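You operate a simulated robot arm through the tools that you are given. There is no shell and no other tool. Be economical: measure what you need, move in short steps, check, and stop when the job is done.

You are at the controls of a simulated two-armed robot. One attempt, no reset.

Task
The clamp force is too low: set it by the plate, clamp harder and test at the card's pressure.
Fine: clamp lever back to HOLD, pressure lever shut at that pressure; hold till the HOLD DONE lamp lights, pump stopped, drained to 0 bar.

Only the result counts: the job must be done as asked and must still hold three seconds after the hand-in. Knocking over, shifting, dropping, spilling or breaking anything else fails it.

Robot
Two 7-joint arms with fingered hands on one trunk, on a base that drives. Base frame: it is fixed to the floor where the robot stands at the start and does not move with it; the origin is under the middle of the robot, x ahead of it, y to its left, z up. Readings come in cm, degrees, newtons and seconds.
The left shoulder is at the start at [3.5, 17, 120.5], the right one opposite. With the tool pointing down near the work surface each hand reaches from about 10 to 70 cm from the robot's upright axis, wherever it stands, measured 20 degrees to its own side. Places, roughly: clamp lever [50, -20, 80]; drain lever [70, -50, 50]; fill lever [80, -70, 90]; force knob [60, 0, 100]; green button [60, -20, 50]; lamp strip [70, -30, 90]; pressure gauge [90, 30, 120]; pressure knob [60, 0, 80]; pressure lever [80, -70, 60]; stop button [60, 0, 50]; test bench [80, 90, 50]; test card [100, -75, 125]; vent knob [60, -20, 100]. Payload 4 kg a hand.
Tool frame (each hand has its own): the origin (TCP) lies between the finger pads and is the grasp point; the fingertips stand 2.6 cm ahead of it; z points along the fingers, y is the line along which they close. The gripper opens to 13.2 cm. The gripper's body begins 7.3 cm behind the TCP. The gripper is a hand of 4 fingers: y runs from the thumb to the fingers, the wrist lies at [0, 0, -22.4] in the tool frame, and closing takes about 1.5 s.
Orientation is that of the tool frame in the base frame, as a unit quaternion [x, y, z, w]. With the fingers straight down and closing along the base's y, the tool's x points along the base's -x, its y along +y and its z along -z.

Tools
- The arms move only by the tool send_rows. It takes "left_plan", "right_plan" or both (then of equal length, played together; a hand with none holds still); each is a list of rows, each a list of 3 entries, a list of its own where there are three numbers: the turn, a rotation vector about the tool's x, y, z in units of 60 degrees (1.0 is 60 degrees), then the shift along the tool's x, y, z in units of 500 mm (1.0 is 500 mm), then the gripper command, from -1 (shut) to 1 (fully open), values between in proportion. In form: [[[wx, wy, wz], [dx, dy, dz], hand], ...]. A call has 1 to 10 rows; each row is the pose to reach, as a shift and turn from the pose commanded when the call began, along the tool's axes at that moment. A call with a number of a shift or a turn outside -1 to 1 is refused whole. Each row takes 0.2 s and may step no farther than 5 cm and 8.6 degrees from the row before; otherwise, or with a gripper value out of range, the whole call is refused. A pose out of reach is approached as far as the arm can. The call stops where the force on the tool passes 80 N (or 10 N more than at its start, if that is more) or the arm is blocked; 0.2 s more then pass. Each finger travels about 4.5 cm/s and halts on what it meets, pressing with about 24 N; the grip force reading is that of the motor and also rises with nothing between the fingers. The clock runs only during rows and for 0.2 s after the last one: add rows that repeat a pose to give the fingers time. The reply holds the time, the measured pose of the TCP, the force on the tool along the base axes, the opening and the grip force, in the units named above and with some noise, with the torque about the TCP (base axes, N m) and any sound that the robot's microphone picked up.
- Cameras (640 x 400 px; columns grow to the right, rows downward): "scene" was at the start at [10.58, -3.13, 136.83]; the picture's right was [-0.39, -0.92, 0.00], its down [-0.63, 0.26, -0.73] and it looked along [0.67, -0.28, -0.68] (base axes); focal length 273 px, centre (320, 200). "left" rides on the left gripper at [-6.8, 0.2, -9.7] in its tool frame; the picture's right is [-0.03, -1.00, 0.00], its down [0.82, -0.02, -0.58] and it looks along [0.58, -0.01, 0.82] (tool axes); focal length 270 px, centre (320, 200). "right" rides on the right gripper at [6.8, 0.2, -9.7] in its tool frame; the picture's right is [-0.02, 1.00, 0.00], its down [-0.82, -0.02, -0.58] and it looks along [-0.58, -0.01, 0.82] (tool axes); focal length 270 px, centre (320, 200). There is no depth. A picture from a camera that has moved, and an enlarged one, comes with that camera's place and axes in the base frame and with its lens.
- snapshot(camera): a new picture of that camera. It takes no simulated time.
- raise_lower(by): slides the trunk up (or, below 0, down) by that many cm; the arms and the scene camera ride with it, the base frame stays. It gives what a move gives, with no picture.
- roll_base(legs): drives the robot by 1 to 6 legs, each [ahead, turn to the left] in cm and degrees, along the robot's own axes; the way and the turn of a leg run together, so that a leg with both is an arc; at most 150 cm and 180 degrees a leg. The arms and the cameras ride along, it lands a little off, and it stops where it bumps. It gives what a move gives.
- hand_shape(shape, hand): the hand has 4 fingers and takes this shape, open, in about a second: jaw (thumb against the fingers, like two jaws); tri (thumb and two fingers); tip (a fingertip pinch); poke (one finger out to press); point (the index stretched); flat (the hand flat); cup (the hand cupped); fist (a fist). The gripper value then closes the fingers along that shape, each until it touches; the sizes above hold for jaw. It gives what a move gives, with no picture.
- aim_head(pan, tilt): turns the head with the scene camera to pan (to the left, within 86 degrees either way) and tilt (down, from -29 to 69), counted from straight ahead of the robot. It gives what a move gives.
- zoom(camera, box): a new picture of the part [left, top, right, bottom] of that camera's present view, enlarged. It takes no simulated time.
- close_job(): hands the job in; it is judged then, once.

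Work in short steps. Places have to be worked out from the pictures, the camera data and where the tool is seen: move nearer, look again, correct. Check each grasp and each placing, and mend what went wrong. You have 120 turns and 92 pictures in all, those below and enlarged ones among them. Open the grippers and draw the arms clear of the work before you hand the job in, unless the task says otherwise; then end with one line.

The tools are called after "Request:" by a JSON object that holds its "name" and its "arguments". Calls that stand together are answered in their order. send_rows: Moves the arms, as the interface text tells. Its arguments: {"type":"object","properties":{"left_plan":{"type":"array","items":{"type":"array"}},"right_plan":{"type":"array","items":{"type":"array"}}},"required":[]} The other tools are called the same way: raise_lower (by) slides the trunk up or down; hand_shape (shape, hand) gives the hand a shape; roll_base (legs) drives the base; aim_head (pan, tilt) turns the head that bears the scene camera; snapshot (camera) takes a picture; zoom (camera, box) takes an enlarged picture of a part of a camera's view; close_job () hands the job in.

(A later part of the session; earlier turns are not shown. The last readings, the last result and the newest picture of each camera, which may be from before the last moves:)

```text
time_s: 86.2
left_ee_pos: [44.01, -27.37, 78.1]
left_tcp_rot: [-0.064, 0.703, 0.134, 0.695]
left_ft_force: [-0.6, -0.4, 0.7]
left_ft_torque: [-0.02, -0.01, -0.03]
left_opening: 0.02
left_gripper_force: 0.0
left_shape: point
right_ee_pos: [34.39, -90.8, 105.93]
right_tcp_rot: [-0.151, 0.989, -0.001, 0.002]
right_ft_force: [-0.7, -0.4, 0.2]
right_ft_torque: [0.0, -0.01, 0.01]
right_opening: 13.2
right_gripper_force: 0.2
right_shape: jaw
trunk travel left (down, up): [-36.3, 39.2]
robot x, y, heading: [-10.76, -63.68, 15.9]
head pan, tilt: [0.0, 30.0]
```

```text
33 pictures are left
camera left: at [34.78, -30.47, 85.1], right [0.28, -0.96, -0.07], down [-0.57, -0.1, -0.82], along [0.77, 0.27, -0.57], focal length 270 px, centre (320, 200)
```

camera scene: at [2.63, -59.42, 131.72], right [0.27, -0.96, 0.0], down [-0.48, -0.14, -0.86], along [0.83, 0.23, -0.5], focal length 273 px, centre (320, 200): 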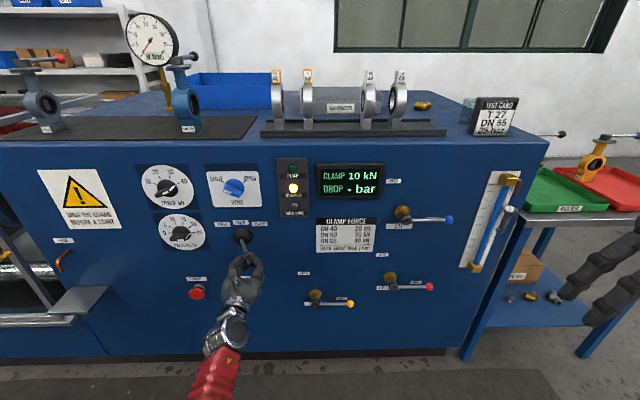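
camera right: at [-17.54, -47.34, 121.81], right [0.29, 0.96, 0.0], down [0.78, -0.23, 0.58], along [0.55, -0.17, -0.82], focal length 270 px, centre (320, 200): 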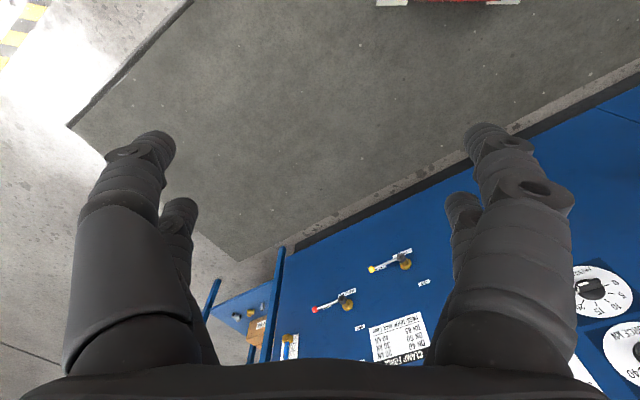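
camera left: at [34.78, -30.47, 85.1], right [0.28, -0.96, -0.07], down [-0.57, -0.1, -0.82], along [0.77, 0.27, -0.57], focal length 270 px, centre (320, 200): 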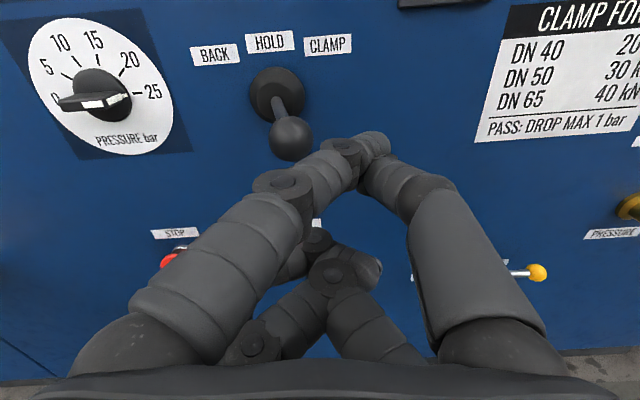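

I use closed jaw fingers as a pusher instead. I set jaw, lower the trunk 25 cm so the hand sits at button height, and look.

Request:
{"name": "hand_shape", "arguments": {"hand": "left", "shape": "jaw"}}

Request:
{"name": "raise_lower", "arguments": {"by": -25}}

Request:
{"name": "send_rows", "arguments": {"left_plan": [[[0, 0, -0.04], [0, 0.05, 0.04], -1], [[0, 0, -0.08], [0, 0.1, 0.08], -1], [[0, 0, -0.12], [0, 0.1, 0.08], -1], [[0, 0, -0.16], [0, 0.1, 0.08], -1], [[0, 0, -0.16], [0, 0.1, 0.08], -1], [[0, 0, -0.16], [0, 0.1, 0.08], -1]]}}

Request:
{"name": "snapshot", "arguments": {"camera": "left"}}

```text
time_s: 87.1
left_ee_pos: [43.96, -27.28, 78.15]
left_tcp_rot: [-0.065, 0.703, 0.133, 0.695]
left_ft_force: [0.6, -0.7, -0.4]
left_ft_torque: [0.0, 0.02, 0.0]
left_opening: 13.18
left_gripper_force: 0.0
left_shape: jaw
right_ee_pos: [34.46, -90.81, 106.01]
right_tcp_rot: [-0.152, 0.988, -0.001, 0.001]
right_ft_force: [-1.0, -0.3, -0.1]
right_ft_torque: [0.02, 0.0, 0.02]
right_opening: 13.2
right_gripper_force: 0.1
right_shape: jaw
trunk travel left (down, up): [-36.3, 39.2]
robot x, y, heading: [-10.92, -63.49, 15.7]
head pan, tilt: [0.0, 30.0]
```

```text
time_s: 89.6
left_ee_pos: [43.85, -27.12, 53.03]
left_tcp_rot: [-0.061, 0.705, 0.136, 0.693]
left_ft_force: [0.2, 0.1, 0.1]
left_ft_torque: [-0.01, -0.01, -0.01]
left_opening: 13.19
left_gripper_force: 0.0
left_shape: jaw
right_ee_pos: [34.38, -90.75, 80.95]
right_tcp_rot: [-0.151, 0.989, -0.001, 0.002]
right_ft_force: [-0.3, 0.0, -0.9]
right_ft_torque: [0.01, -0.02, 0.01]
right_opening: 13.18
right_gripper_force: 0.0
right_shape: jaw
trunk travel left (down, up): [-11.3, 64.2]
robot x, y, heading: [-10.94, -63.83, 15.4]
head pan, tilt: [0.0, 30.0]
```

```text
time_s: 91.0
left_ee_pos: [46.35, -21.5, 53.7]
left_tcp_rot: [-0.125, 0.695, 0.073, 0.704]
left_ft_force: [0.4, 0.1, 0.1]
left_ft_torque: [0.04, 0.01, 0.01]
left_opening: 0.78
left_gripper_force: 0.0
left_shape: jaw
right_ee_pos: [34.37, -90.82, 80.89]
right_tcp_rot: [-0.151, 0.988, -0.001, 0.001]
right_ft_force: [0.5, -0.5, -0.5]
right_ft_torque: [0.0, -0.01, 0.01]
right_opening: 13.2
right_gripper_force: 0.0
right_shape: jaw
trunk travel left (down, up): [-11.3, 64.2]
robot x, y, heading: [-10.91, -63.62, 15.7]
head pan, tilt: [0.0, 30.0]
```

```text
32 pictures are left
camera left: at [37.01, -23.53, 60.59], right [0.28, -0.96, 0.1], down [-0.53, -0.24, -0.81], along [0.8, 0.17, -0.57], focal length 270 px, centre (320, 200)
```

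left: 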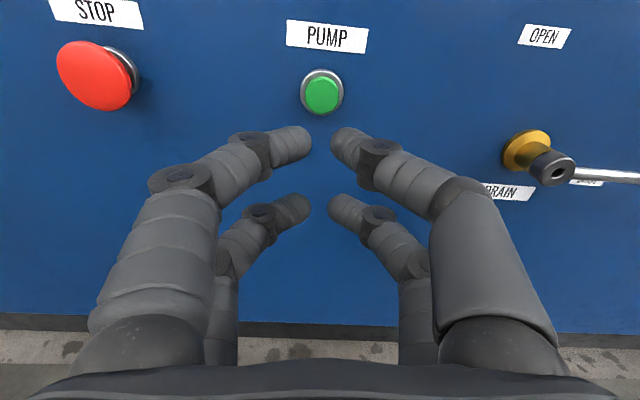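

The green button lies at about (62, -17.2, 54.3), straight ahead of the upper finger pair. I close and advance to press it, then retract.

Request:
{"name": "send_rows", "arguments": {"left_plan": [[[0, 0, 0], [0.01, -0.004, 0.08], -1], [[0, 0, 0], [0.016, -0.006, 0.16], -1], [[0, 0, 0], [0.016, -0.006, 0.22], -1], [[0, 0, 0], [0.016, -0.006, 0.25], -1], [[0, 0, 0], [0.016, -0.006, 0.265], -1], [[0, 0, 0], [0.016, -0.006, 0.28], -1], [[0, 0, 0], [0.016, -0.006, 0.29], -1]]}}

Request:
{"name": "snapshot", "arguments": {"camera": "left"}}

```text
time_s: 92.6
left_ee_pos: [60.21, -17.97, 52.83]
left_tcp_rot: [-0.124, 0.695, 0.073, 0.704]
left_ft_force: [-41.3, -11.9, 0.4]
left_ft_torque: [0.24, -0.73, 0.07]
left_opening: 0.02
left_gripper_force: 24.0
left_shape: jaw
right_ee_pos: [34.15, -90.81, 80.99]
right_tcp_rot: [-0.15, 0.989, -0.001, 0.002]
right_ft_force: [-0.5, 0.3, 0.0]
right_ft_torque: [-0.01, -0.01, 0.02]
right_opening: 13.19
right_gripper_force: 0.0
right_shape: jaw
trunk travel left (down, up): [-11.3, 64.2]
robot x, y, heading: [-10.62, -63.15, 15.6]
head pan, tilt: [0.0, 30.0]
heard: click
```

```text
31 pictures are left
camera left: at [50.72, -20.05, 59.77], right [0.28, -0.96, 0.1], down [-0.53, -0.24, -0.81], along [0.8, 0.17, -0.57], focal length 270 px, centre (320, 200)
```

left: 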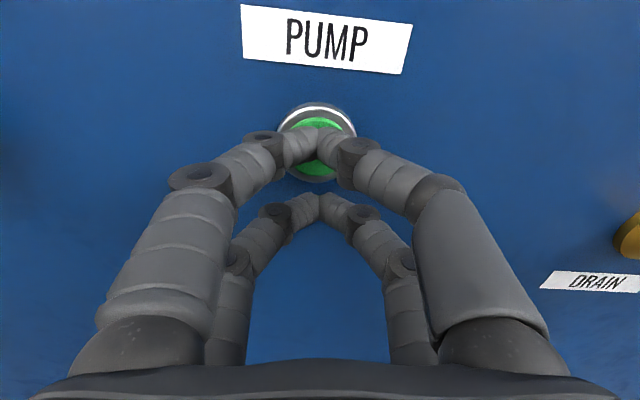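

Click heard. I retract the hand and check the lamps and display.

Request:
{"name": "send_rows", "arguments": {"left_plan": [[[0, 0, 0], [0, 0, -0.08], -1], [[0, 0, 0], [0, 0, -0.17], -1], [[0, 0, 0], [0, 0, -0.26], 0], [[0, 0, 0], [0, 0, -0.34], 0.5], [[0, 0, 0], [0, 0, -0.34], 0.5]]}}

Request:
{"name": "aim_head", "arguments": {"pan": 0, "tilt": 15}}

Request:
{"name": "snapshot", "arguments": {"camera": "scene"}}

```text
time_s: 93.8
left_ee_pos: [43.77, -22.53, 52.8]
left_tcp_rot: [-0.124, 0.695, 0.074, 0.704]
left_ft_force: [0.9, 0.3, 0.4]
left_ft_torque: [-0.01, 0.03, 0.01]
left_opening: 5.5
left_gripper_force: 0.0
left_shape: jaw
right_ee_pos: [34.38, -90.84, 80.94]
right_tcp_rot: [-0.151, 0.988, 0.0, 0.001]
right_ft_force: [-0.2, 1.2, -0.2]
right_ft_torque: [-0.02, 0.01, 0.0]
right_opening: 13.22
right_gripper_force: 0.0
right_shape: jaw
trunk travel left (down, up): [-11.3, 64.2]
robot x, y, heading: [-10.61, -63.71, 15.8]
head pan, tilt: [0.0, 30.0]
```

```text
time_s: 94.6
left_ee_pos: [43.9, -22.55, 52.83]
left_tcp_rot: [-0.124, 0.695, 0.074, 0.704]
left_ft_force: [0.3, 0.2, 0.4]
left_ft_torque: [0.02, 0.03, 0.01]
left_opening: 9.89
left_gripper_force: 0.0
left_shape: jaw
right_ee_pos: [34.28, -90.75, 81.04]
right_tcp_rot: [-0.151, 0.988, 0.0, 0.0]
right_ft_force: [0.3, 0.0, -0.4]
right_ft_torque: [0.01, 0.0, 0.0]
right_opening: 13.2
right_gripper_force: 0.0
right_shape: jaw
trunk travel left (down, up): [-11.3, 64.2]
robot x, y, heading: [-10.67, -63.36, 15.6]
head pan, tilt: [0.0, 15.0]
```

```text
30 pictures are left
camera scene: at [12.57, -56.83, 108.11], right [0.27, -0.96, 0.0], down [-0.25, -0.07, -0.97], along [0.93, 0.26, -0.26], focal length 273 px, centre (320, 200)
```

scene: 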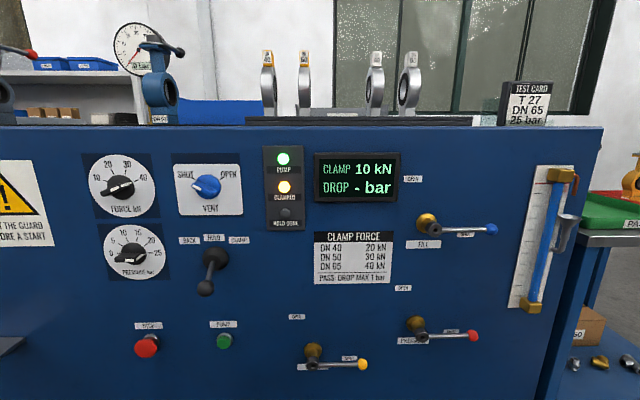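

The pump lamp is lit. I raise the trunk 25 cm again to bring the hand to the clamp ball, offset 2.5 cm right, and cage it.

Request:
{"name": "raise_lower", "arguments": {"by": 25}}

Request:
{"name": "send_rows", "arguments": {"left_plan": [[[0, 0, 0], [0, -0.05, 0], 0.5], [[0, 0, 0], [0, -0.05, 0.08], 0.5], [[0, 0, 0], [0, -0.05, 0.15], 0.5], [[0, 0, 0], [0, -0.05, 0.15], -1], [[0, 0, 0], [0, -0.05, 0.15], -1], [[0, 0, 0], [0, -0.05, 0.15], -1], [[0, 0, 0], [0, -0.05, 0.15], -1], [[0, 0, 0], [0, -0.05, 0.15], -1], [[0, 0, 0], [0, -0.05, 0.15], -1]]}}

Request:
{"name": "snapshot", "arguments": {"camera": "left"}}

```text
time_s: 97.2
left_ee_pos: [44.14, -22.52, 77.89]
left_tcp_rot: [-0.123, 0.696, 0.074, 0.704]
left_ft_force: [-0.1, -0.4, -0.3]
left_ft_torque: [0.02, 0.02, 0.0]
left_opening: 9.87
left_gripper_force: 0.1
left_shape: jaw
right_ee_pos: [34.44, -90.79, 106.05]
right_tcp_rot: [-0.151, 0.988, -0.001, 0.0]
right_ft_force: [0.6, -0.3, 0.1]
right_ft_torque: [0.03, 0.01, 0.02]
right_opening: 13.21
right_gripper_force: 0.0
right_shape: jaw
trunk travel left (down, up): [-36.3, 39.2]
robot x, y, heading: [-10.24, -63.34, 15.9]
head pan, tilt: [0.0, 15.0]
```

```text
time_s: 99.2
left_ee_pos: [51.88, -23.2, 78.01]
left_tcp_rot: [-0.124, 0.696, 0.074, 0.703]
left_ft_force: [5.6, 2.4, -3.3]
left_ft_torque: [0.04, -0.01, -0.03]
left_opening: 0.0
left_gripper_force: 9.2
left_shape: jaw
right_ee_pos: [34.41, -90.83, 106.01]
right_tcp_rot: [-0.151, 0.989, -0.001, 0.0]
right_ft_force: [1.3, 0.3, -0.6]
right_ft_torque: [0.02, -0.02, 0.0]
right_opening: 13.23
right_gripper_force: 0.0
right_shape: jaw
trunk travel left (down, up): [-36.3, 39.2]
robot x, y, heading: [-10.75, -63.65, 15.8]
head pan, tilt: [0.0, 15.0]
```

```text
29 pictures are left
camera left: at [42.38, -25.24, 84.79], right [0.28, -0.96, 0.1], down [-0.53, -0.24, -0.81], along [0.8, 0.17, -0.57], focal length 270 px, centre (320, 200)
```

left: 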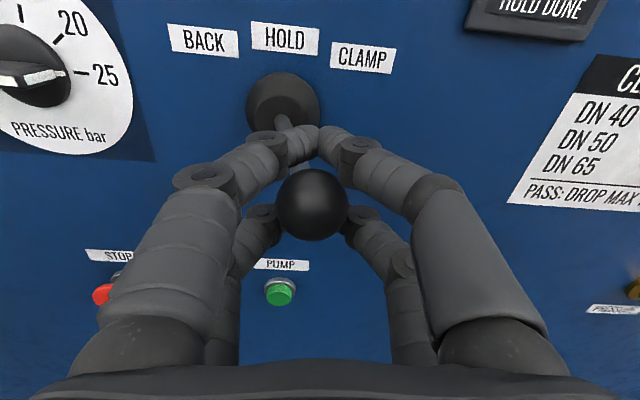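

Caged again. I push right toward CLAMP and hold there a moment.

Request:
{"name": "send_rows", "arguments": {"left_plan": [[[0, 0, 0], [0, -0.025, 0.004], -1], [[0, 0, 0], [0, -0.05, 0.012], -1], [[0, 0, 0], [0, -0.075, 0.022], -1], [[0, 0, 0], [0, -0.09, 0.03], -1], [[0, 0, 0], [0, -0.09, 0.03], -1], [[0, 0, 0], [0, -0.09, 0.03], -1], [[0, 0, 0], [0, -0.09, 0.03], -1], [[0, 0, 0], [0, -0.09, 0.03], -1]]}}

Request:
{"name": "snapshot", "arguments": {"camera": "scene"}}

```text
time_s: 101.0
left_ee_pos: [54.53, -26.42, 78.03]
left_tcp_rot: [-0.127, 0.696, 0.074, 0.703]
left_ft_force: [-16.9, 18.5, -15.9]
left_ft_torque: [-0.12, 0.12, 0.25]
left_opening: 0.0
left_gripper_force: 23.8
left_shape: jaw
right_ee_pos: [34.39, -90.43, 106.08]
right_tcp_rot: [-0.152, 0.988, -0.001, 0.0]
right_ft_force: [-0.1, -0.4, 0.0]
right_ft_torque: [0.0, 0.03, -0.02]
right_opening: 13.2
right_gripper_force: 0.0
right_shape: jaw
trunk travel left (down, up): [-36.3, 39.2]
robot x, y, heading: [-10.79, -63.43, 15.9]
head pan, tilt: [0.0, 15.0]
```

```text
28 pictures are left
camera scene: at [2.61, -59.36, 134.16], right [0.27, -0.96, 0.0], down [-0.25, -0.07, -0.97], along [0.93, 0.26, -0.26], focal length 273 px, centre (320, 200)
```

scene: 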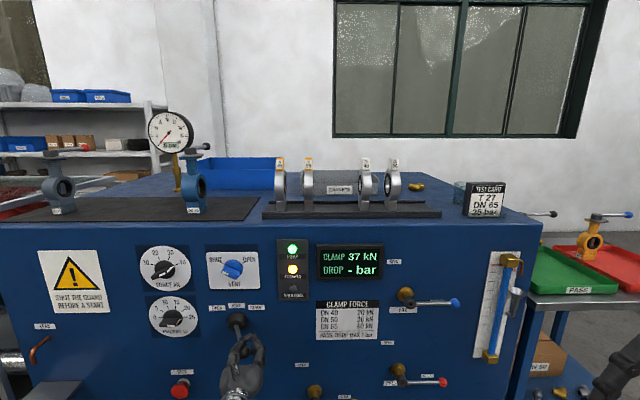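

The clamp rises: 37 kN. I hold another second, then read.

Request:
{"name": "send_rows", "arguments": {"left_plan": [[[0, 0, 0], [0, 0, 0], -1], [[0, 0, 0], [0, 0, 0], -1], [[0, 0, 0], [0, 0, 0], -1], [[0, 0, 0], [0, 0, 0], -1], [[0, 0, 0], [0, 0, 0], -1], [[0, 0, 0], [0, 0, 0], -1]]}}

Request:
{"name": "zoom", "arguments": {"camera": "scene", "box": [140, 105, 400, 345]}}

```text
time_s: 102.4
left_ee_pos: [54.61, -26.35, 78.1]
left_tcp_rot: [-0.127, 0.696, 0.073, 0.703]
left_ft_force: [-18.6, 19.3, -17.8]
left_ft_torque: [-0.14, 0.1, 0.24]
left_opening: 0.0
left_gripper_force: 23.7
left_shape: jaw
right_ee_pos: [34.41, -90.67, 106.11]
right_tcp_rot: [-0.151, 0.989, -0.002, 0.0]
right_ft_force: [0.3, -0.3, -0.2]
right_ft_torque: [-0.02, 0.0, 0.01]
right_opening: 13.2
right_gripper_force: 0.1
right_shape: jaw
trunk travel left (down, up): [-36.3, 39.2]
robot x, y, heading: [-10.78, -63.49, 15.7]
head pan, tilt: [0.0, 15.0]
```

```text
1.67 times, centred on (270, 225) of scene
camera zoom: at [2.61, -59.36, 134.16], right [0.27, -0.96, 0.0], down [-0.25, -0.07, -0.97], along [0.93, 0.26, -0.26], focal length 455 px, centre (403, 158)
```

zoom: 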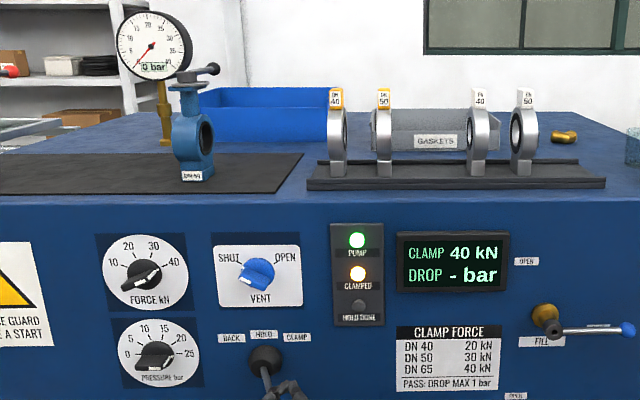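

Clamp is at 40 kN. I bring the lever back left to the HOLD centre.

Request:
{"name": "send_rows", "arguments": {"left_plan": [[[0, 0, 0], [0, 0.03, -0.017], -1], [[0, 0, 0], [0, 0.06, -0.031], -1], [[0, 0, 0], [0, 0.09, -0.041], -1], [[0, 0, 0], [0, 0.115, -0.047], -1], [[0, 0, 0], [0, 0.128, -0.048], -1], [[0, 0, 0], [0, 0.128, -0.048], -1]]}}

Request:
{"name": "zoom", "arguments": {"camera": "scene", "box": [140, 225, 400, 385]}}

Request:
{"name": "snapshot", "arguments": {"camera": "left"}}

```text
time_s: 103.8
left_ee_pos: [50.83, -21.37, 77.75]
left_tcp_rot: [-0.123, 0.697, 0.071, 0.703]
left_ft_force: [33.8, 4.5, -8.4]
left_ft_torque: [-0.03, -0.35, -0.56]
left_opening: 0.01
left_gripper_force: 23.7
left_shape: jaw
right_ee_pos: [34.8, -90.85, 105.88]
right_tcp_rot: [-0.15, 0.989, 0.0, -0.001]
right_ft_force: [-0.7, -0.5, 0.1]
right_ft_torque: [0.01, -0.01, 0.0]
right_opening: 13.2
right_gripper_force: 0.1
right_shape: jaw
trunk travel left (down, up): [-36.3, 39.2]
robot x, y, heading: [-10.71, -63.18, 15.7]
head pan, tilt: [0.0, 15.0]
```

```text
2.46 times, centred on (270, 305) of scene
camera zoom: at [3.08, -59.54, 134.12], right [0.27, -0.96, 0.0], down [-0.25, -0.07, -0.96], along [0.93, 0.26, -0.26], focal length 672 px, centre (443, -58)
```

zoom: 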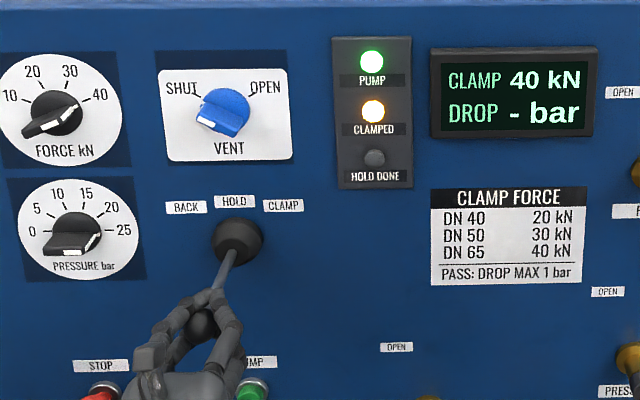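

```text
25 pictures are left
camera left: at [41.46, -23.35, 84.66], right [0.27, -0.96, 0.1], down [-0.53, -0.24, -0.81], along [0.8, 0.17, -0.58], focal length 270 px, centre (320, 200)
```

left: 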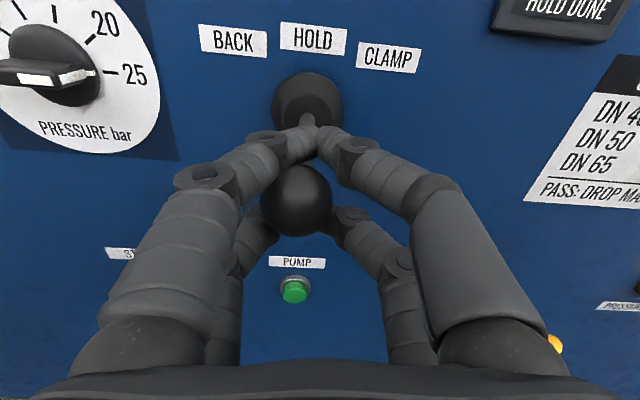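

The ball is back at HOLD (50.8, -20.3) with 40 kN held. I open and withdraw straight back.

Request:
{"name": "send_rows", "arguments": {"left_plan": [[[0, 0, 0], [0, -0.004, 0], 0], [[0, 0, 0], [0, -0.01, 0], 0.5], [[0, 0, 0], [0, -0.01, 0], 0.7], [[0, 0, 0], [0, -0.01, 0], 0.7], [[0, 0, 0], [0, -0.01, 0], 0.7], [[0, 0, 0], [0, -0.01, -0.06], 0.7], [[0, 0, 0], [0, -0.01, -0.14], 0.7], [[0, 0, 0], [0, -0.01, -0.14], 0.7]]}}

Request:
{"name": "snapshot", "arguments": {"camera": "scene"}}

```text
time_s: 105.6
left_ee_pos: [44.08, -23.71, 78.17]
left_tcp_rot: [-0.124, 0.696, 0.074, 0.704]
left_ft_force: [0.3, -0.6, -0.1]
left_ft_torque: [0.01, 0.0, 0.0]
left_opening: 11.21
left_gripper_force: 0.1
left_shape: jaw
right_ee_pos: [34.33, -90.7, 105.94]
right_tcp_rot: [-0.151, 0.989, -0.001, 0.001]
right_ft_force: [0.2, 0.4, -0.4]
right_ft_torque: [-0.06, -0.03, -0.02]
right_opening: 13.2
right_gripper_force: 0.0
right_shape: jaw
trunk travel left (down, up): [-36.3, 39.2]
robot x, y, heading: [-10.73, -63.55, 15.7]
head pan, tilt: [0.0, 15.0]
```

```text
24 pictures are left
camera scene: at [2.63, -59.62, 134.17], right [0.27, -0.96, 0.0], down [-0.25, -0.07, -0.97], along [0.93, 0.26, -0.26], focal length 273 px, centre (320, 200)
```

scene: 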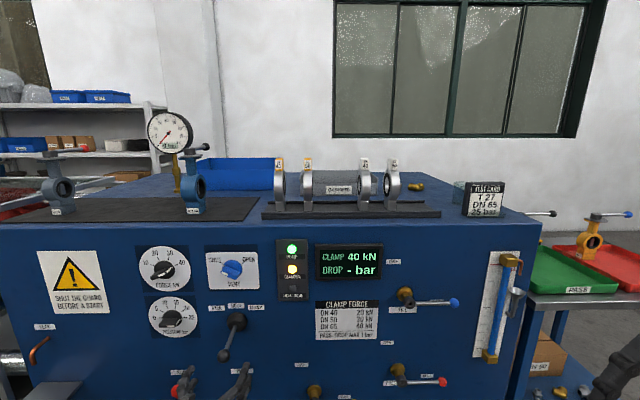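

Lever at HOLD and 40 kN held. Next is the pressure lever (ball about (76.5, -77.5, 59), pivot about (73.3, -65.4, 59.5)). I bring the right hand forward and turn it to point ahead.

Request:
{"name": "send_rows", "arguments": {"right_plan": [[[0, -0.12, 0], [-0.09, 0, 0], -1], [[0, -0.24, 0], [-0.17, 0, 0], -1], [[0, -0.36, 0], [-0.25, 0, 0], -1], [[0, -0.48, 0], [-0.33, 0, 0], -1], [[0, -0.6, 0], [-0.41, 0, 0], -1], [[0, -0.73, 0], [-0.48, 0, 0], -1], [[0, -0.86, 0], [-0.52, 0, 0], -1], [[0, -0.98, 0], [-0.52, 0, 0], -1], [[0, -0.98, 0], [-0.52, 0, 0], -1]]}}

Request:
{"name": "send_rows", "arguments": {"right_plan": [[[0, -0.13, 0], [0, 0, 0], -1], [[0, -0.26, 0], [0, 0, 0], -1], [[0, -0.39, 0], [0, 0, 0], -1], [[0, -0.52, 0], [0, 0, 0], -1], [[0, -0.52, 0], [0, 0, 0], -1]]}}

Request:
{"name": "raise_lower", "arguments": {"by": -25}}

Request:
{"name": "aim_head", "arguments": {"pan": -15, "tilt": 30}}

Request:
{"name": "snapshot", "arguments": {"camera": "scene"}}

```text
time_s: 107.6
left_ee_pos: [44.03, -23.76, 77.99]
left_tcp_rot: [-0.123, 0.696, 0.073, 0.704]
left_ft_force: [-0.4, 0.2, 0.1]
left_ft_torque: [0.0, 0.01, -0.03]
left_opening: 11.18
left_gripper_force: 0.0
left_shape: jaw
right_ee_pos: [59.37, -83.33, 105.94]
right_tcp_rot: [-0.132, 0.861, 0.074, 0.486]
right_ft_force: [0.3, -0.2, -0.5]
right_ft_torque: [0.01, 0.0, 0.02]
right_opening: 0.02
right_gripper_force: 23.7
right_shape: jaw
trunk travel left (down, up): [-36.3, 39.2]
robot x, y, heading: [-10.83, -63.65, 15.7]
head pan, tilt: [0.0, 15.0]
```

```text
time_s: 108.8
left_ee_pos: [44.04, -23.66, 78.11]
left_tcp_rot: [-0.123, 0.696, 0.074, 0.704]
left_ft_force: [0.0, 0.5, -0.1]
left_ft_torque: [0.0, -0.02, 0.0]
left_opening: 11.19
left_gripper_force: 0.1
left_shape: jaw
right_ee_pos: [59.18, -82.96, 106.08]
right_tcp_rot: [-0.108, 0.697, 0.107, 0.7]
right_ft_force: [-0.1, -0.1, -0.9]
right_ft_torque: [0.02, -0.01, 0.03]
right_opening: 0.02
right_gripper_force: 23.7
right_shape: jaw
trunk travel left (down, up): [-36.3, 39.2]
robot x, y, heading: [-10.98, -63.68, 16.0]
head pan, tilt: [0.0, 15.0]
```

```text
time_s: 111.4
left_ee_pos: [44.16, -23.65, 53.13]
left_tcp_rot: [-0.124, 0.695, 0.074, 0.704]
left_ft_force: [1.0, -0.1, 0.3]
left_ft_torque: [0.02, -0.03, -0.02]
left_opening: 11.18
left_gripper_force: 0.0
left_shape: jaw
right_ee_pos: [59.14, -83.05, 80.84]
right_tcp_rot: [-0.108, 0.699, 0.107, 0.699]
right_ft_force: [0.7, 0.2, 0.8]
right_ft_torque: [0.0, -0.03, 0.03]
right_opening: 0.0
right_gripper_force: 24.0
right_shape: jaw
trunk travel left (down, up): [-11.3, 64.2]
robot x, y, heading: [-10.83, -63.48, 15.9]
head pan, tilt: [0.0, 15.0]
```

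```text
time_s: 112.1
left_ee_pos: [44.14, -23.67, 52.9]
left_tcp_rot: [-0.124, 0.696, 0.073, 0.704]
left_ft_force: [0.9, -0.3, 0.7]
left_ft_torque: [-0.02, 0.0, 0.0]
left_opening: 11.19
left_gripper_force: 0.1
left_shape: jaw
right_ee_pos: [59.05, -82.98, 81.02]
right_tcp_rot: [-0.108, 0.698, 0.106, 0.7]
right_ft_force: [-0.7, -0.2, -0.1]
right_ft_torque: [-0.01, 0.0, 0.0]
right_opening: 0.02
right_gripper_force: 23.6
right_shape: jaw
trunk travel left (down, up): [-11.3, 64.2]
robot x, y, heading: [-10.52, -63.87, 15.9]
head pan, tilt: [-15.0, 30.0]
```

```text
23 pictures are left
camera scene: at [12.63, -59.23, 105.7], right [0.01, -1.0, 0.0], down [-0.5, -0.01, -0.87], along [0.87, 0.01, -0.5], focal length 273 px, centre (320, 200)
```

scene: 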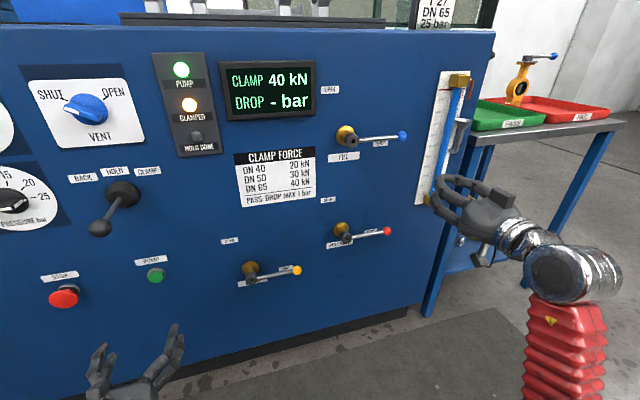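

The right hand points ahead and everything is in view. Refined positions: pressure ball (75.5, -77.6, 59.6), pivot (72, -66, 60). I bring the closed right hand below the rod, at standoff.

Request:
{"name": "send_rows", "arguments": {"right_plan": [[[0, 0, 0], [0.085, 0.012, 0.018], -1], [[0, 0, 0], [0.17, 0.024, 0.036], -1], [[0, 0, 0], [0.255, 0.036, 0.054], -1], [[0, 0, 0], [0.34, 0.048, 0.072], -1], [[0, 0, 0], [0.425, 0.06, 0.09], -1], [[0, 0, 0], [0.51, 0.073, 0.108], -1], [[0, 0, 0], [0.51, 0.073, 0.108], -1]]}}

Request:
{"name": "snapshot", "arguments": {"camera": "right"}}

```text
time_s: 113.7
left_ee_pos: [44.1, -23.61, 53.04]
left_tcp_rot: [-0.124, 0.696, 0.074, 0.704]
left_ft_force: [0.0, -0.1, 0.9]
left_ft_torque: [-0.02, 0.01, 0.0]
left_opening: 11.22
left_gripper_force: 0.0
left_shape: jaw
right_ee_pos: [63.32, -77.75, 55.32]
right_tcp_rot: [-0.108, 0.699, 0.107, 0.699]
right_ft_force: [-0.3, 0.2, 0.2]
right_ft_torque: [-0.02, 0.01, -0.04]
right_opening: 0.0
right_gripper_force: 24.0
right_shape: jaw
trunk travel left (down, up): [-11.3, 64.2]
robot x, y, heading: [-11.0, -63.64, 15.7]
head pan, tilt: [-15.0, 30.0]
```

```text
22 pictures are left
camera right: at [54.03, -80.51, 48.43], right [-0.3, 0.95, 0.02], down [-0.55, -0.19, 0.82], along [0.78, 0.23, 0.58], focal length 270 px, centre (320, 200)
```

right: 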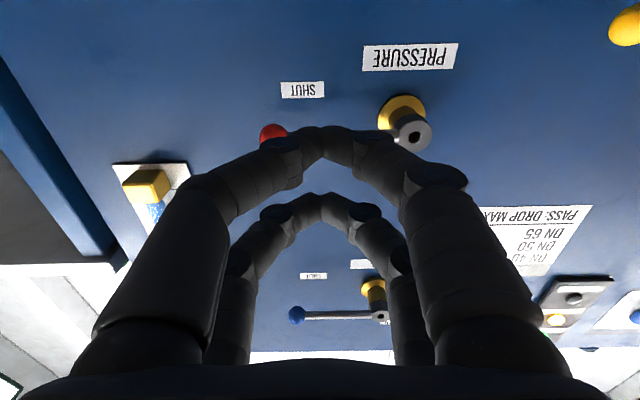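

The rod looks a little lower than thought (z about 58). I drop 2.5 cm and then advance 12 cm under it.

Request:
{"name": "send_rows", "arguments": {"right_plan": [[[0, 0, 0], [0.05, 0, 0], -1], [[0, 0, 0], [0.05, 0, 0.08], -1], [[0, 0, 0], [0.05, 0, 0.16], -1], [[0, 0, 0], [0.05, 0, 0.23], -1], [[0, 0, 0], [0.05, 0, 0.23], -1]]}}

Request:
{"name": "snapshot", "arguments": {"camera": "right"}}

```text
time_s: 114.9
left_ee_pos: [44.11, -23.58, 53.04]
left_tcp_rot: [-0.124, 0.696, 0.074, 0.704]
left_ft_force: [0.0, 0.3, -0.4]
left_ft_torque: [0.0, -0.01, -0.01]
left_opening: 11.21
left_gripper_force: 0.1
left_shape: jaw
right_ee_pos: [74.3, -74.67, 53.05]
right_tcp_rot: [-0.107, 0.699, 0.107, 0.699]
right_ft_force: [-0.2, -0.2, -1.3]
right_ft_torque: [-0.02, 0.02, -0.01]
right_opening: 0.03
right_gripper_force: 23.5
right_shape: jaw
trunk travel left (down, up): [-11.3, 64.2]
robot x, y, heading: [-10.53, -63.68, 15.6]
head pan, tilt: [-15.0, 30.0]
```

```text
21 pictures are left
camera right: at [65.03, -77.24, 46.1], right [-0.3, 0.95, 0.02], down [-0.55, -0.19, 0.82], along [0.78, 0.23, 0.58], focal length 270 px, centre (320, 200)
```

right: 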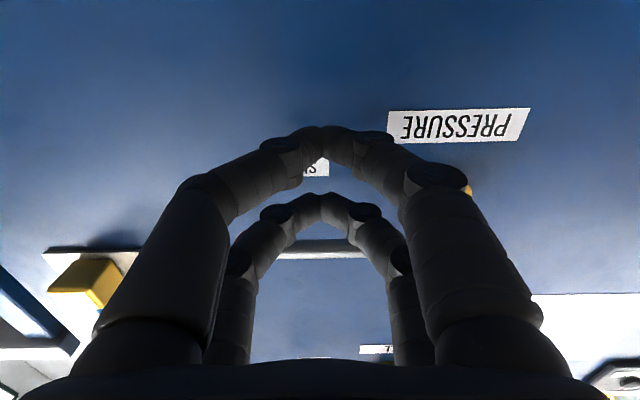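

The rod is just above the upper finger pair. I sweep the lever up along its arc to OPEN.

Request:
{"name": "send_rows", "arguments": {"right_plan": [[[0, 0, 0], [-0.03, 0, 0], -1], [[0, 0, 0], [-0.075, -0.008, 0], -1], [[0, 0, 0], [-0.118, -0.005, 0], -1], [[0, 0, 0], [-0.16, 0.01, 0], -1], [[0, 0, 0], [-0.198, 0.036, 0], -1], [[0, 0, 0], [-0.226, 0.07, 0], -1], [[0, 0, 0], [-0.244, 0.112, 0], -1], [[0, 0, 0], [-0.25, 0.13, 0], -1]]}}

Request:
{"name": "snapshot", "arguments": {"camera": "scene"}}

```text
time_s: 116.7
left_ee_pos: [44.05, -23.7, 52.92]
left_tcp_rot: [-0.123, 0.696, 0.074, 0.704]
left_ft_force: [-0.4, -0.1, 0.0]
left_ft_torque: [0.0, 0.03, 0.04]
left_opening: 11.19
left_gripper_force: 0.1
left_shape: jaw
right_ee_pos: [72.19, -68.64, 65.54]
right_tcp_rot: [-0.108, 0.699, 0.105, 0.699]
right_ft_force: [0.0, -2.8, -0.1]
right_ft_torque: [-0.08, 0.04, -0.04]
right_opening: 0.0
right_gripper_force: 24.3
right_shape: jaw
trunk travel left (down, up): [-11.3, 64.2]
robot x, y, heading: [-10.83, -63.17, 15.8]
head pan, tilt: [-15.0, 30.0]
```

```text
20 pictures are left
camera scene: at [12.64, -59.25, 105.69], right [0.01, -1.0, 0.0], down [-0.5, -0.01, -0.87], along [0.87, 0.01, -0.5], focal length 273 px, centre (320, 200)
```

scene: 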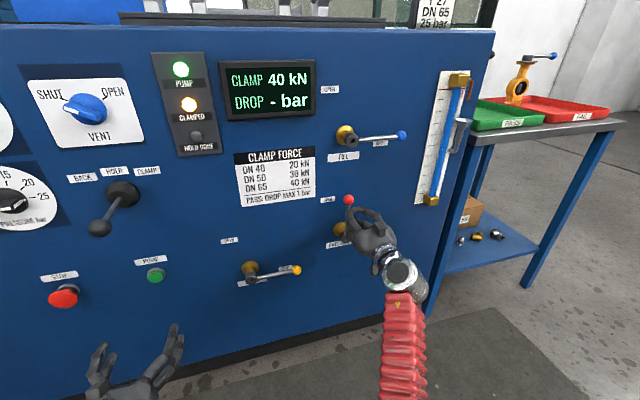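

The pressure lever is up at OPEN. I look at the gauge.

Request:
{"name": "aim_head", "arguments": {"pan": 15, "tilt": 10}}

Request:
{"name": "snapshot", "arguments": {"camera": "scene"}}

```text
time_s: 117.7
left_ee_pos: [44.11, -23.63, 53.1]
left_tcp_rot: [-0.123, 0.696, 0.073, 0.704]
left_ft_force: [1.3, 0.3, -0.1]
left_ft_torque: [0.01, 0.02, 0.01]
left_opening: 11.18
left_gripper_force: 0.0
left_shape: jaw
right_ee_pos: [72.19, -68.64, 65.53]
right_tcp_rot: [-0.107, 0.699, 0.105, 0.7]
right_ft_force: [-3.1, -4.4, -1.5]
right_ft_torque: [-0.1, 0.09, 0.01]
right_opening: 0.0
right_gripper_force: 24.0
right_shape: jaw
trunk travel left (down, up): [-11.3, 64.2]
robot x, y, heading: [-10.68, -63.52, 15.8]
head pan, tilt: [15.0, 10.0]
```

```text
19 pictures are left
camera scene: at [11.59, -54.63, 108.92], right [0.51, -0.86, 0.0], down [-0.15, -0.09, -0.98], along [0.85, 0.5, -0.17], focal length 273 px, centre (320, 200)
```

scene: 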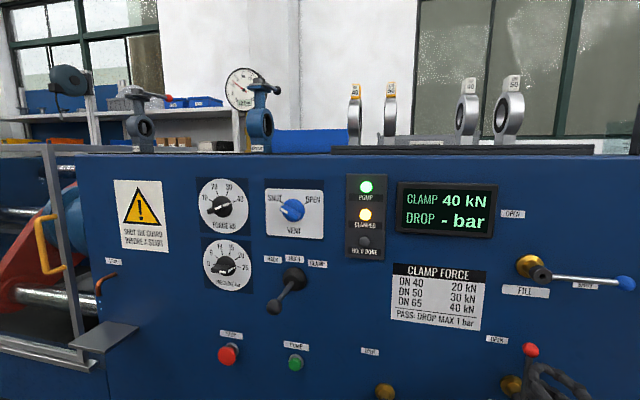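

Request:
{"name": "zoom", "arguments": {"camera": "scene", "box": [190, 55, 320, 135]}}

```text
4.92 times, centred on (255, 95) of scene
camera zoom: at [11.59, -54.63, 108.92], right [0.51, -0.86, 0.0], down [-0.15, -0.09, -0.98], along [0.85, 0.5, -0.17], focal length 1345 px, centre (640, 717)
```

zoom: 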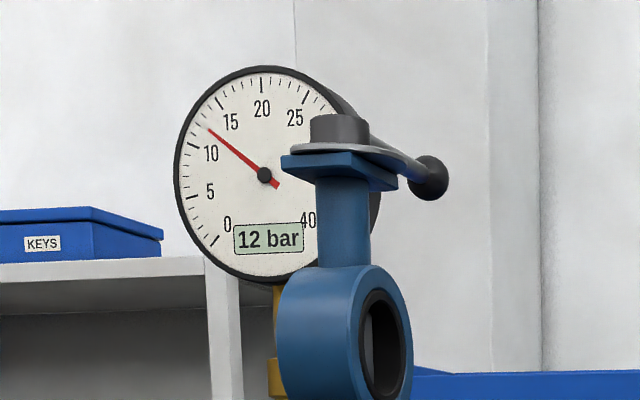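

12 bar and rising, so it is already filled. Meanwhile I take the right hand back, around to the left of the raised rod.

Request:
{"name": "send_rows", "arguments": {"right_plan": [[[0, 0, 0], [0, -0.02, -0.04], -1], [[0, 0, 0], [0, -0.02, -0.13], -1], [[0, 0, 0], [0, -0.02, -0.22], -1], [[0, 0, 0], [0, 0.06, -0.22], -1], [[0, 0, 0], [0, 0.15, -0.22], -1], [[0, 0, 0], [0, 0.16, -0.15], -1], [[0, 0, 0], [0, 0.16, -0.07], -1], [[0, 0, 0], [0, 0.16, 0.0], -1]]}}

Request:
{"name": "zoom", "arguments": {"camera": "scene", "box": [190, 55, 320, 135]}}

Request:
{"name": "snapshot", "arguments": {"camera": "right"}}

```text
time_s: 118.7
left_ee_pos: [44.23, -23.7, 53.06]
left_tcp_rot: [-0.124, 0.696, 0.074, 0.704]
left_ft_force: [0.6, 0.0, 0.8]
left_ft_torque: [0.0, 0.02, -0.01]
left_opening: 11.19
left_gripper_force: 0.0
left_shape: jaw
right_ee_pos: [63.19, -75.0, 68.26]
right_tcp_rot: [-0.147, 0.678, 0.047, 0.718]
right_ft_force: [0.3, 0.0, 0.2]
right_ft_torque: [0.0, 0.0, -0.01]
right_opening: 0.0
right_gripper_force: 23.8
right_shape: jaw
trunk travel left (down, up): [-11.3, 64.2]
robot x, y, heading: [-10.27, -63.73, 15.9]
head pan, tilt: [15.0, 10.0]
stopped in row 4 (right hand): the arm was blocked; the commanded pose is now the measured one
```

```text
4.92 times, centred on (255, 95) of scene
camera zoom: at [11.59, -54.62, 108.93], right [0.51, -0.86, 0.0], down [-0.15, -0.09, -0.98], along [0.85, 0.5, -0.17], focal length 1345 px, centre (640, 717)
```

zoom: 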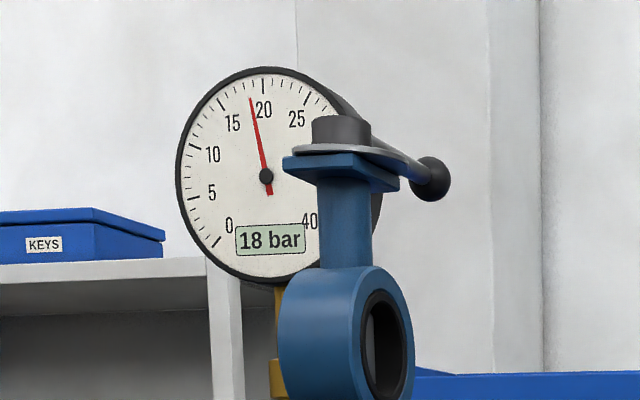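

```text
16 pictures are left
camera right: at [54.4, -78.37, 61.12], right [-0.27, 0.96, -0.12], down [-0.61, -0.07, 0.79], along [0.74, 0.29, 0.6], focal length 270 px, centre (320, 200)
```

right: 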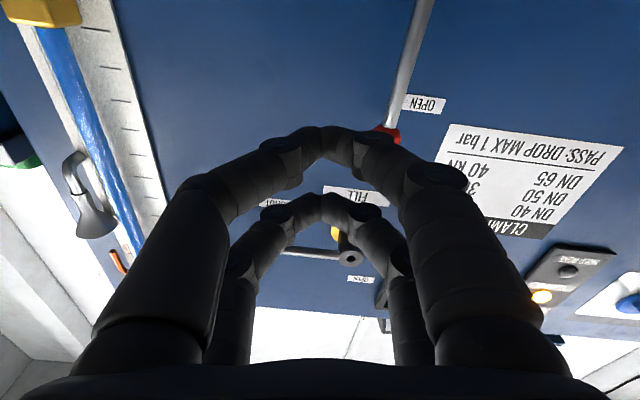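

18 bar and rising, and the fold inward is blocked. I take the right hand over the top of the raised ball instead and down on the left side of the rod.

Request:
{"name": "send_rows", "arguments": {"right_plan": [[[0, 0, 0.05], [-0.055, -0.006, 0.055], -1], [[0, 0, 0.1], [-0.11, -0.013, 0.11], -1], [[0, 0, 0.14], [-0.166, -0.019, 0.166], -1], [[0, 0, 0.14], [-0.177, 0.054, 0.182], -1], [[0, 0, 0.14], [-0.187, 0.127, 0.198], -1], [[0, 0, 0.14], [-0.198, 0.199, 0.214], -1], [[0, 0, 0.14], [-0.12, 0.21, 0.215], -1], [[0, 0, 0.14], [-0.04, 0.222, 0.216], -1], [[0, 0, 0.14], [0.034, 0.234, 0.216], -1]]}}

Request:
{"name": "snapshot", "arguments": {"camera": "scene"}}

```text
time_s: 120.6
left_ee_pos: [44.0, -23.78, 53.33]
left_tcp_rot: [-0.125, 0.694, 0.073, 0.705]
left_ft_force: [-0.1, 0.2, 1.0]
left_ft_torque: [-0.02, -0.02, 0.01]
left_opening: 11.19
left_gripper_force: 0.0
left_shape: jaw
right_ee_pos: [72.49, -65.11, 73.39]
right_tcp_rot: [-0.097, 0.638, 0.055, 0.762]
right_ft_force: [-5.9, -7.3, 29.5]
right_ft_torque: [-0.37, -0.33, -0.24]
right_opening: 0.0
right_gripper_force: 24.1
right_shape: jaw
right hand out of reach, approached as far as the arm can: row 5, 6, 7
trunk travel left (down, up): [-11.3, 64.2]
robot x, y, heading: [-10.55, -63.64, 15.8]
head pan, tilt: [15.0, 10.0]
stopped in row 9 (right hand): the force on the tool passed its limit at 88 N (the readings are from after the stop); the commanded pose is now the measured one
```

```text
15 pictures are left
camera scene: at [11.17, -54.64, 109.0], right [0.51, -0.86, 0.0], down [-0.15, -0.09, -0.99], along [0.85, 0.5, -0.17], focal length 273 px, centre (320, 200)
```

scene: 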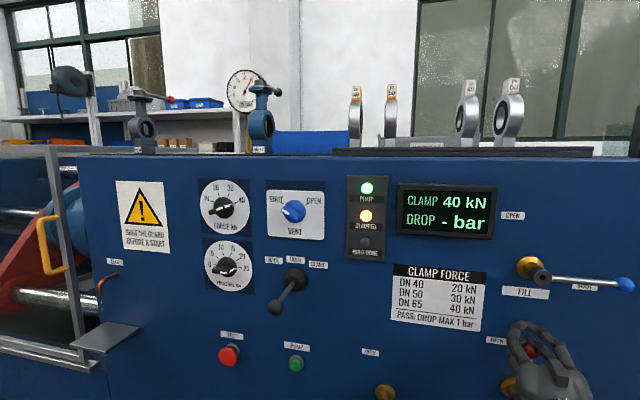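

The hand came down on top of the ball. I lift 3 cm, shift left 5 cm, then descend left of the rod, levelling the pitch; I also check the gauge.

Request:
{"name": "send_rows", "arguments": {"right_plan": [[[0, 0, 0], [-0.06, 0, 0], -1], [[0, 0.04, 0], [-0.07, 0.05, 0], -1], [[0, 0.08, 0], [-0.07, 0.11, 0], -1], [[0, 0.12, 0], [-0.0, 0.12, 0], -1], [[0, 0.17, 0], [0.05, 0.125, 0], -1], [[0, 0.17, 0], [0.1, 0.13, 0], -1]]}}

Request:
{"name": "zoom", "arguments": {"camera": "scene", "box": [180, 60, 620, 400]}}

```text
time_s: 121.7
left_ee_pos: [43.84, -23.81, 53.28]
left_tcp_rot: [-0.124, 0.695, 0.073, 0.705]
left_ft_force: [0.2, -0.1, 0.3]
left_ft_torque: [0.01, 0.01, -0.01]
left_opening: 11.2
left_gripper_force: 0.1
left_shape: jaw
right_ee_pos: [73.89, -65.85, 73.37]
right_tcp_rot: [-0.11, 0.654, 0.018, 0.749]
right_ft_force: [-8.1, -8.4, 29.4]
right_ft_torque: [-0.78, 0.02, -0.22]
right_opening: 0.0
right_gripper_force: 24.0
right_shape: jaw
right hand out of reach, approached as far as the arm can: row 2, 3, 4, 5
trunk travel left (down, up): [-11.3, 64.2]
robot x, y, heading: [-10.86, -63.19, 15.6]
head pan, tilt: [15.0, 10.0]
stopped in row 5 (right hand): the force on the tool passed its limit at 88 N (the readings are from after the stop); the commanded pose is now the measured one
```

```text
1.18 times, centred on (400, 230) of scene
camera zoom: at [11.18, -54.67, 108.99], right [0.51, -0.86, 0.0], down [-0.15, -0.09, -0.99], along [0.85, 0.5, -0.17], focal length 321 px, centre (226, 165)
```

zoom: 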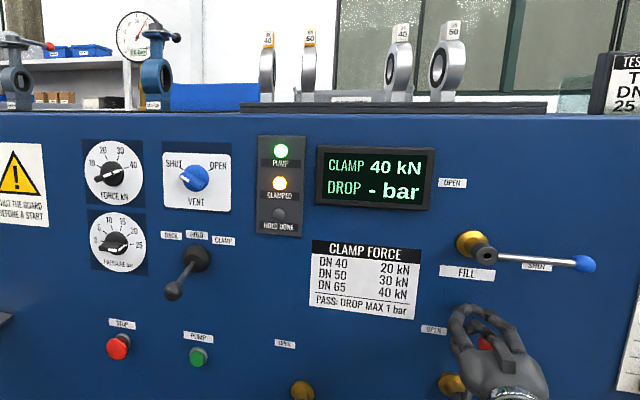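

The hand can't go further left, but I don't need it to: with the fingers partly open and straddling the rod, the left finger can drag it right. I lift, back off and come down in front of the rod with the hand open 8 cm.

Request:
{"name": "send_rows", "arguments": {"right_plan": [[[0, 0, 0], [-0.059, -0.008, 0.007], -1], [[0, 0.04, 0.05], [-0.065, -0.037, -0.07], -0.5], [[0, 0.08, 0.1], [-0.07, -0.066, -0.153], 0.2], [[0, 0.12, 0.14], [0.03, -0.052, -0.165], 0.2], [[0, 0.12, 0.14], [0.115, -0.04, -0.176], 0.2], [[0, 0.12, 0.14], [0.134, -0.038, -0.178], 0.2], [[0, 0.12, 0.14], [0.134, -0.038, -0.178], 0.2]]}}

Request:
{"name": "zoom", "arguments": {"camera": "scene", "box": [220, 60, 300, 120]}}

Request:
{"name": "snapshot", "arguments": {"camera": "right"}}

```text
refused: row 4 steps farther than a row can; nothing moved
```

```text
6.67 times, centred on (260, 90) of scene
camera zoom: at [11.18, -54.67, 108.99], right [0.51, -0.86, 0.0], down [-0.15, -0.09, -0.99], along [0.85, 0.5, -0.17], focal length 1821 px, centre (720, 933)
```

zoom: 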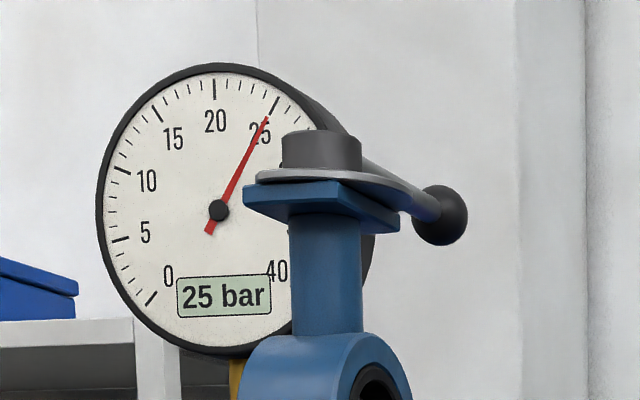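

```text
12 pictures are left
camera right: at [65.38, -68.22, 65.35], right [-0.17, 0.98, -0.11], down [-0.68, -0.03, 0.73], along [0.71, 0.2, 0.67], focal length 270 px, centre (320, 200)
```

right: 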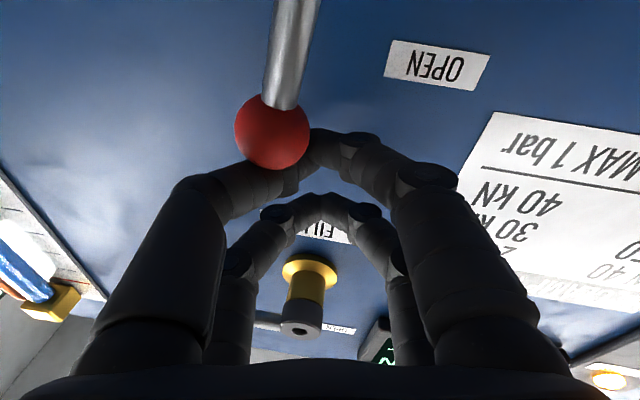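

The gauge reads exactly 25 bar. One row stepped too far, so I resend the straddle move with smaller steps.

Request:
{"name": "send_rows", "arguments": {"right_plan": [[[0, 0, 0], [-0.059, -0.008, 0.007], -1], [[0, 0.04, 0.05], [-0.065, -0.037, -0.07], -0.5], [[0, 0.08, 0.1], [-0.07, -0.066, -0.153], 0.2], [[0, 0.12, 0.14], [0.0, -0.056, -0.161], 0.2], [[0, 0.12, 0.14], [0.08, -0.045, -0.17], 0.2], [[0, 0.12, 0.14], [0.134, -0.038, -0.178], 0.2], [[0, 0.12, 0.14], [0.134, -0.038, -0.178], 0.2]]}}

Request:
{"name": "snapshot", "arguments": {"camera": "right"}}

```text
time_s: 123.5
left_ee_pos: [44.1, -23.76, 53.06]
left_tcp_rot: [-0.124, 0.696, 0.072, 0.704]
left_ft_force: [0.2, -0.1, -0.2]
left_ft_torque: [-0.01, 0.0, -0.03]
left_opening: 11.18
left_gripper_force: 0.1
left_shape: jaw
right_ee_pos: [68.41, -73.95, 67.15]
right_tcp_rot: [-0.087, 0.697, 0.021, 0.712]
right_ft_force: [0.3, 0.1, 0.1]
right_ft_torque: [0.01, -0.02, -0.01]
right_opening: 7.91
right_gripper_force: 0.0
right_shape: jaw
right hand out of reach, approached as far as the arm can: row 2, 3, 4
trunk travel left (down, up): [-11.3, 64.2]
robot x, y, heading: [-11.0, -63.34, 15.7]
head pan, tilt: [15.0, 10.0]
stopped in row 7 (right hand): the arm was blocked; the commanded pose is now the measured one
```

```text
11 pictures are left
camera right: at [58.98, -75.8, 60.07], right [-0.15, 0.99, -0.07], down [-0.59, -0.03, 0.81], along [0.79, 0.16, 0.59], focal length 270 px, centre (320, 200)
```

right: 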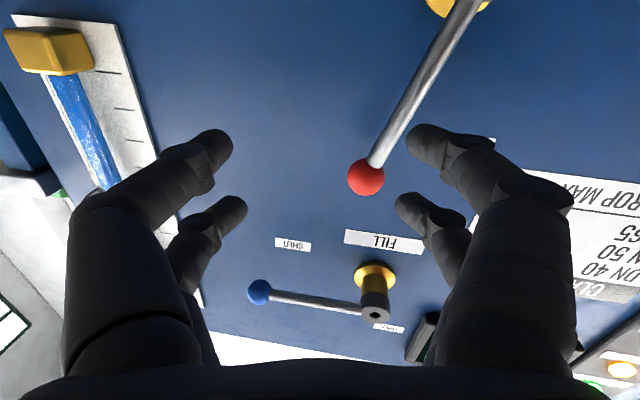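

The rod is now tilted about 20° from vertical and inside the open hand, right of the left fingers. I advance and sweep it right and down to SHUT with the left finger.

Request:
{"name": "send_rows", "arguments": {"right_plan": [[[0, 0, 0], [0.042, 0.028, -0.004], 0.2], [[0, 0, 0], [0.042, 0.036, 0.055], 0.2], [[0, 0, 0], [0.042, 0.044, 0.115], 0.2], [[0, 0, 0], [0.033, 0.034, 0.116], 0.2], [[0, 0, 0], [0.049, -0.009, 0.122], 0.2], [[0, 0, 0], [0.077, -0.05, 0.128], 0.2], [[0, 0, 0], [0.112, -0.076, 0.132], 0.2], [[0, 0, 0], [0.156, -0.094, 0.134], 0.2], [[0, 0, 0], [0.18, -0.098, 0.135], 0.2], [[0, 0, 0], [0.18, -0.098, 0.135], 0.2]]}}

Request:
{"name": "snapshot", "arguments": {"camera": "scene"}}

```text
time_s: 125.7
left_ee_pos: [44.03, -23.76, 53.16]
left_tcp_rot: [-0.124, 0.696, 0.073, 0.704]
left_ft_force: [0.1, 0.2, -0.3]
left_ft_torque: [0.0, 0.01, 0.01]
left_opening: 11.21
left_gripper_force: 0.0
left_shape: jaw
right_ee_pos: [76.13, -78.29, 58.4]
right_tcp_rot: [-0.085, 0.698, 0.024, 0.711]
right_ft_force: [0.3, 0.2, -0.5]
right_ft_torque: [-0.01, -0.01, -0.02]
right_opening: 7.9
right_gripper_force: 0.0
right_shape: jaw
trunk travel left (down, up): [-11.3, 64.2]
robot x, y, heading: [-10.66, -63.44, 15.7]
head pan, tilt: [15.0, 10.0]
```

```text
10 pictures are left
camera scene: at [11.59, -54.61, 108.93], right [0.51, -0.86, 0.0], down [-0.15, -0.09, -0.98], along [0.85, 0.5, -0.17], focal length 273 px, centre (320, 200)
```

scene: 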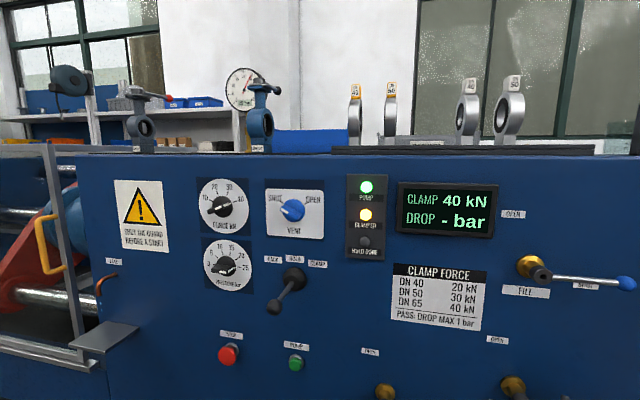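

The lever is out of view. I aim the head so both the lever and the display are visible.

Request:
{"name": "aim_head", "arguments": {"pan": -2, "tilt": 17}}

Request:
{"name": "snapshot", "arguments": {"camera": "scene"}}

```text
time_s: 126.5
left_ee_pos: [44.05, -23.62, 53.17]
left_tcp_rot: [-0.124, 0.696, 0.073, 0.704]
left_ft_force: [-0.9, 0.1, 0.1]
left_ft_torque: [0.03, 0.0, -0.01]
left_opening: 11.21
left_gripper_force: 0.0
left_shape: jaw
right_ee_pos: [76.28, -78.07, 58.53]
right_tcp_rot: [-0.086, 0.697, 0.024, 0.711]
right_ft_force: [0.3, 0.5, 0.4]
right_ft_torque: [-0.02, -0.02, 0.01]
right_opening: 7.92
right_gripper_force: 0.0
right_shape: jaw
trunk travel left (down, up): [-11.3, 64.2]
robot x, y, heading: [-10.87, -63.22, 15.6]
head pan, tilt: [-2.0, 17.0]
```

```text
9 pictures are left
camera scene: at [12.66, -57.13, 107.79], right [0.24, -0.97, 0.0], down [-0.28, -0.07, -0.96], along [0.93, 0.23, -0.29], focal length 273 px, centre (320, 200)
```

scene: 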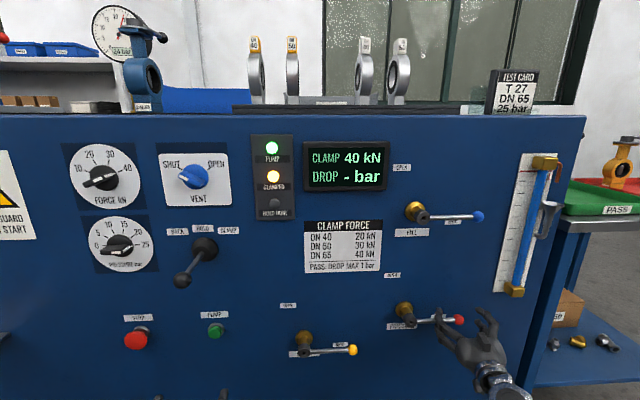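

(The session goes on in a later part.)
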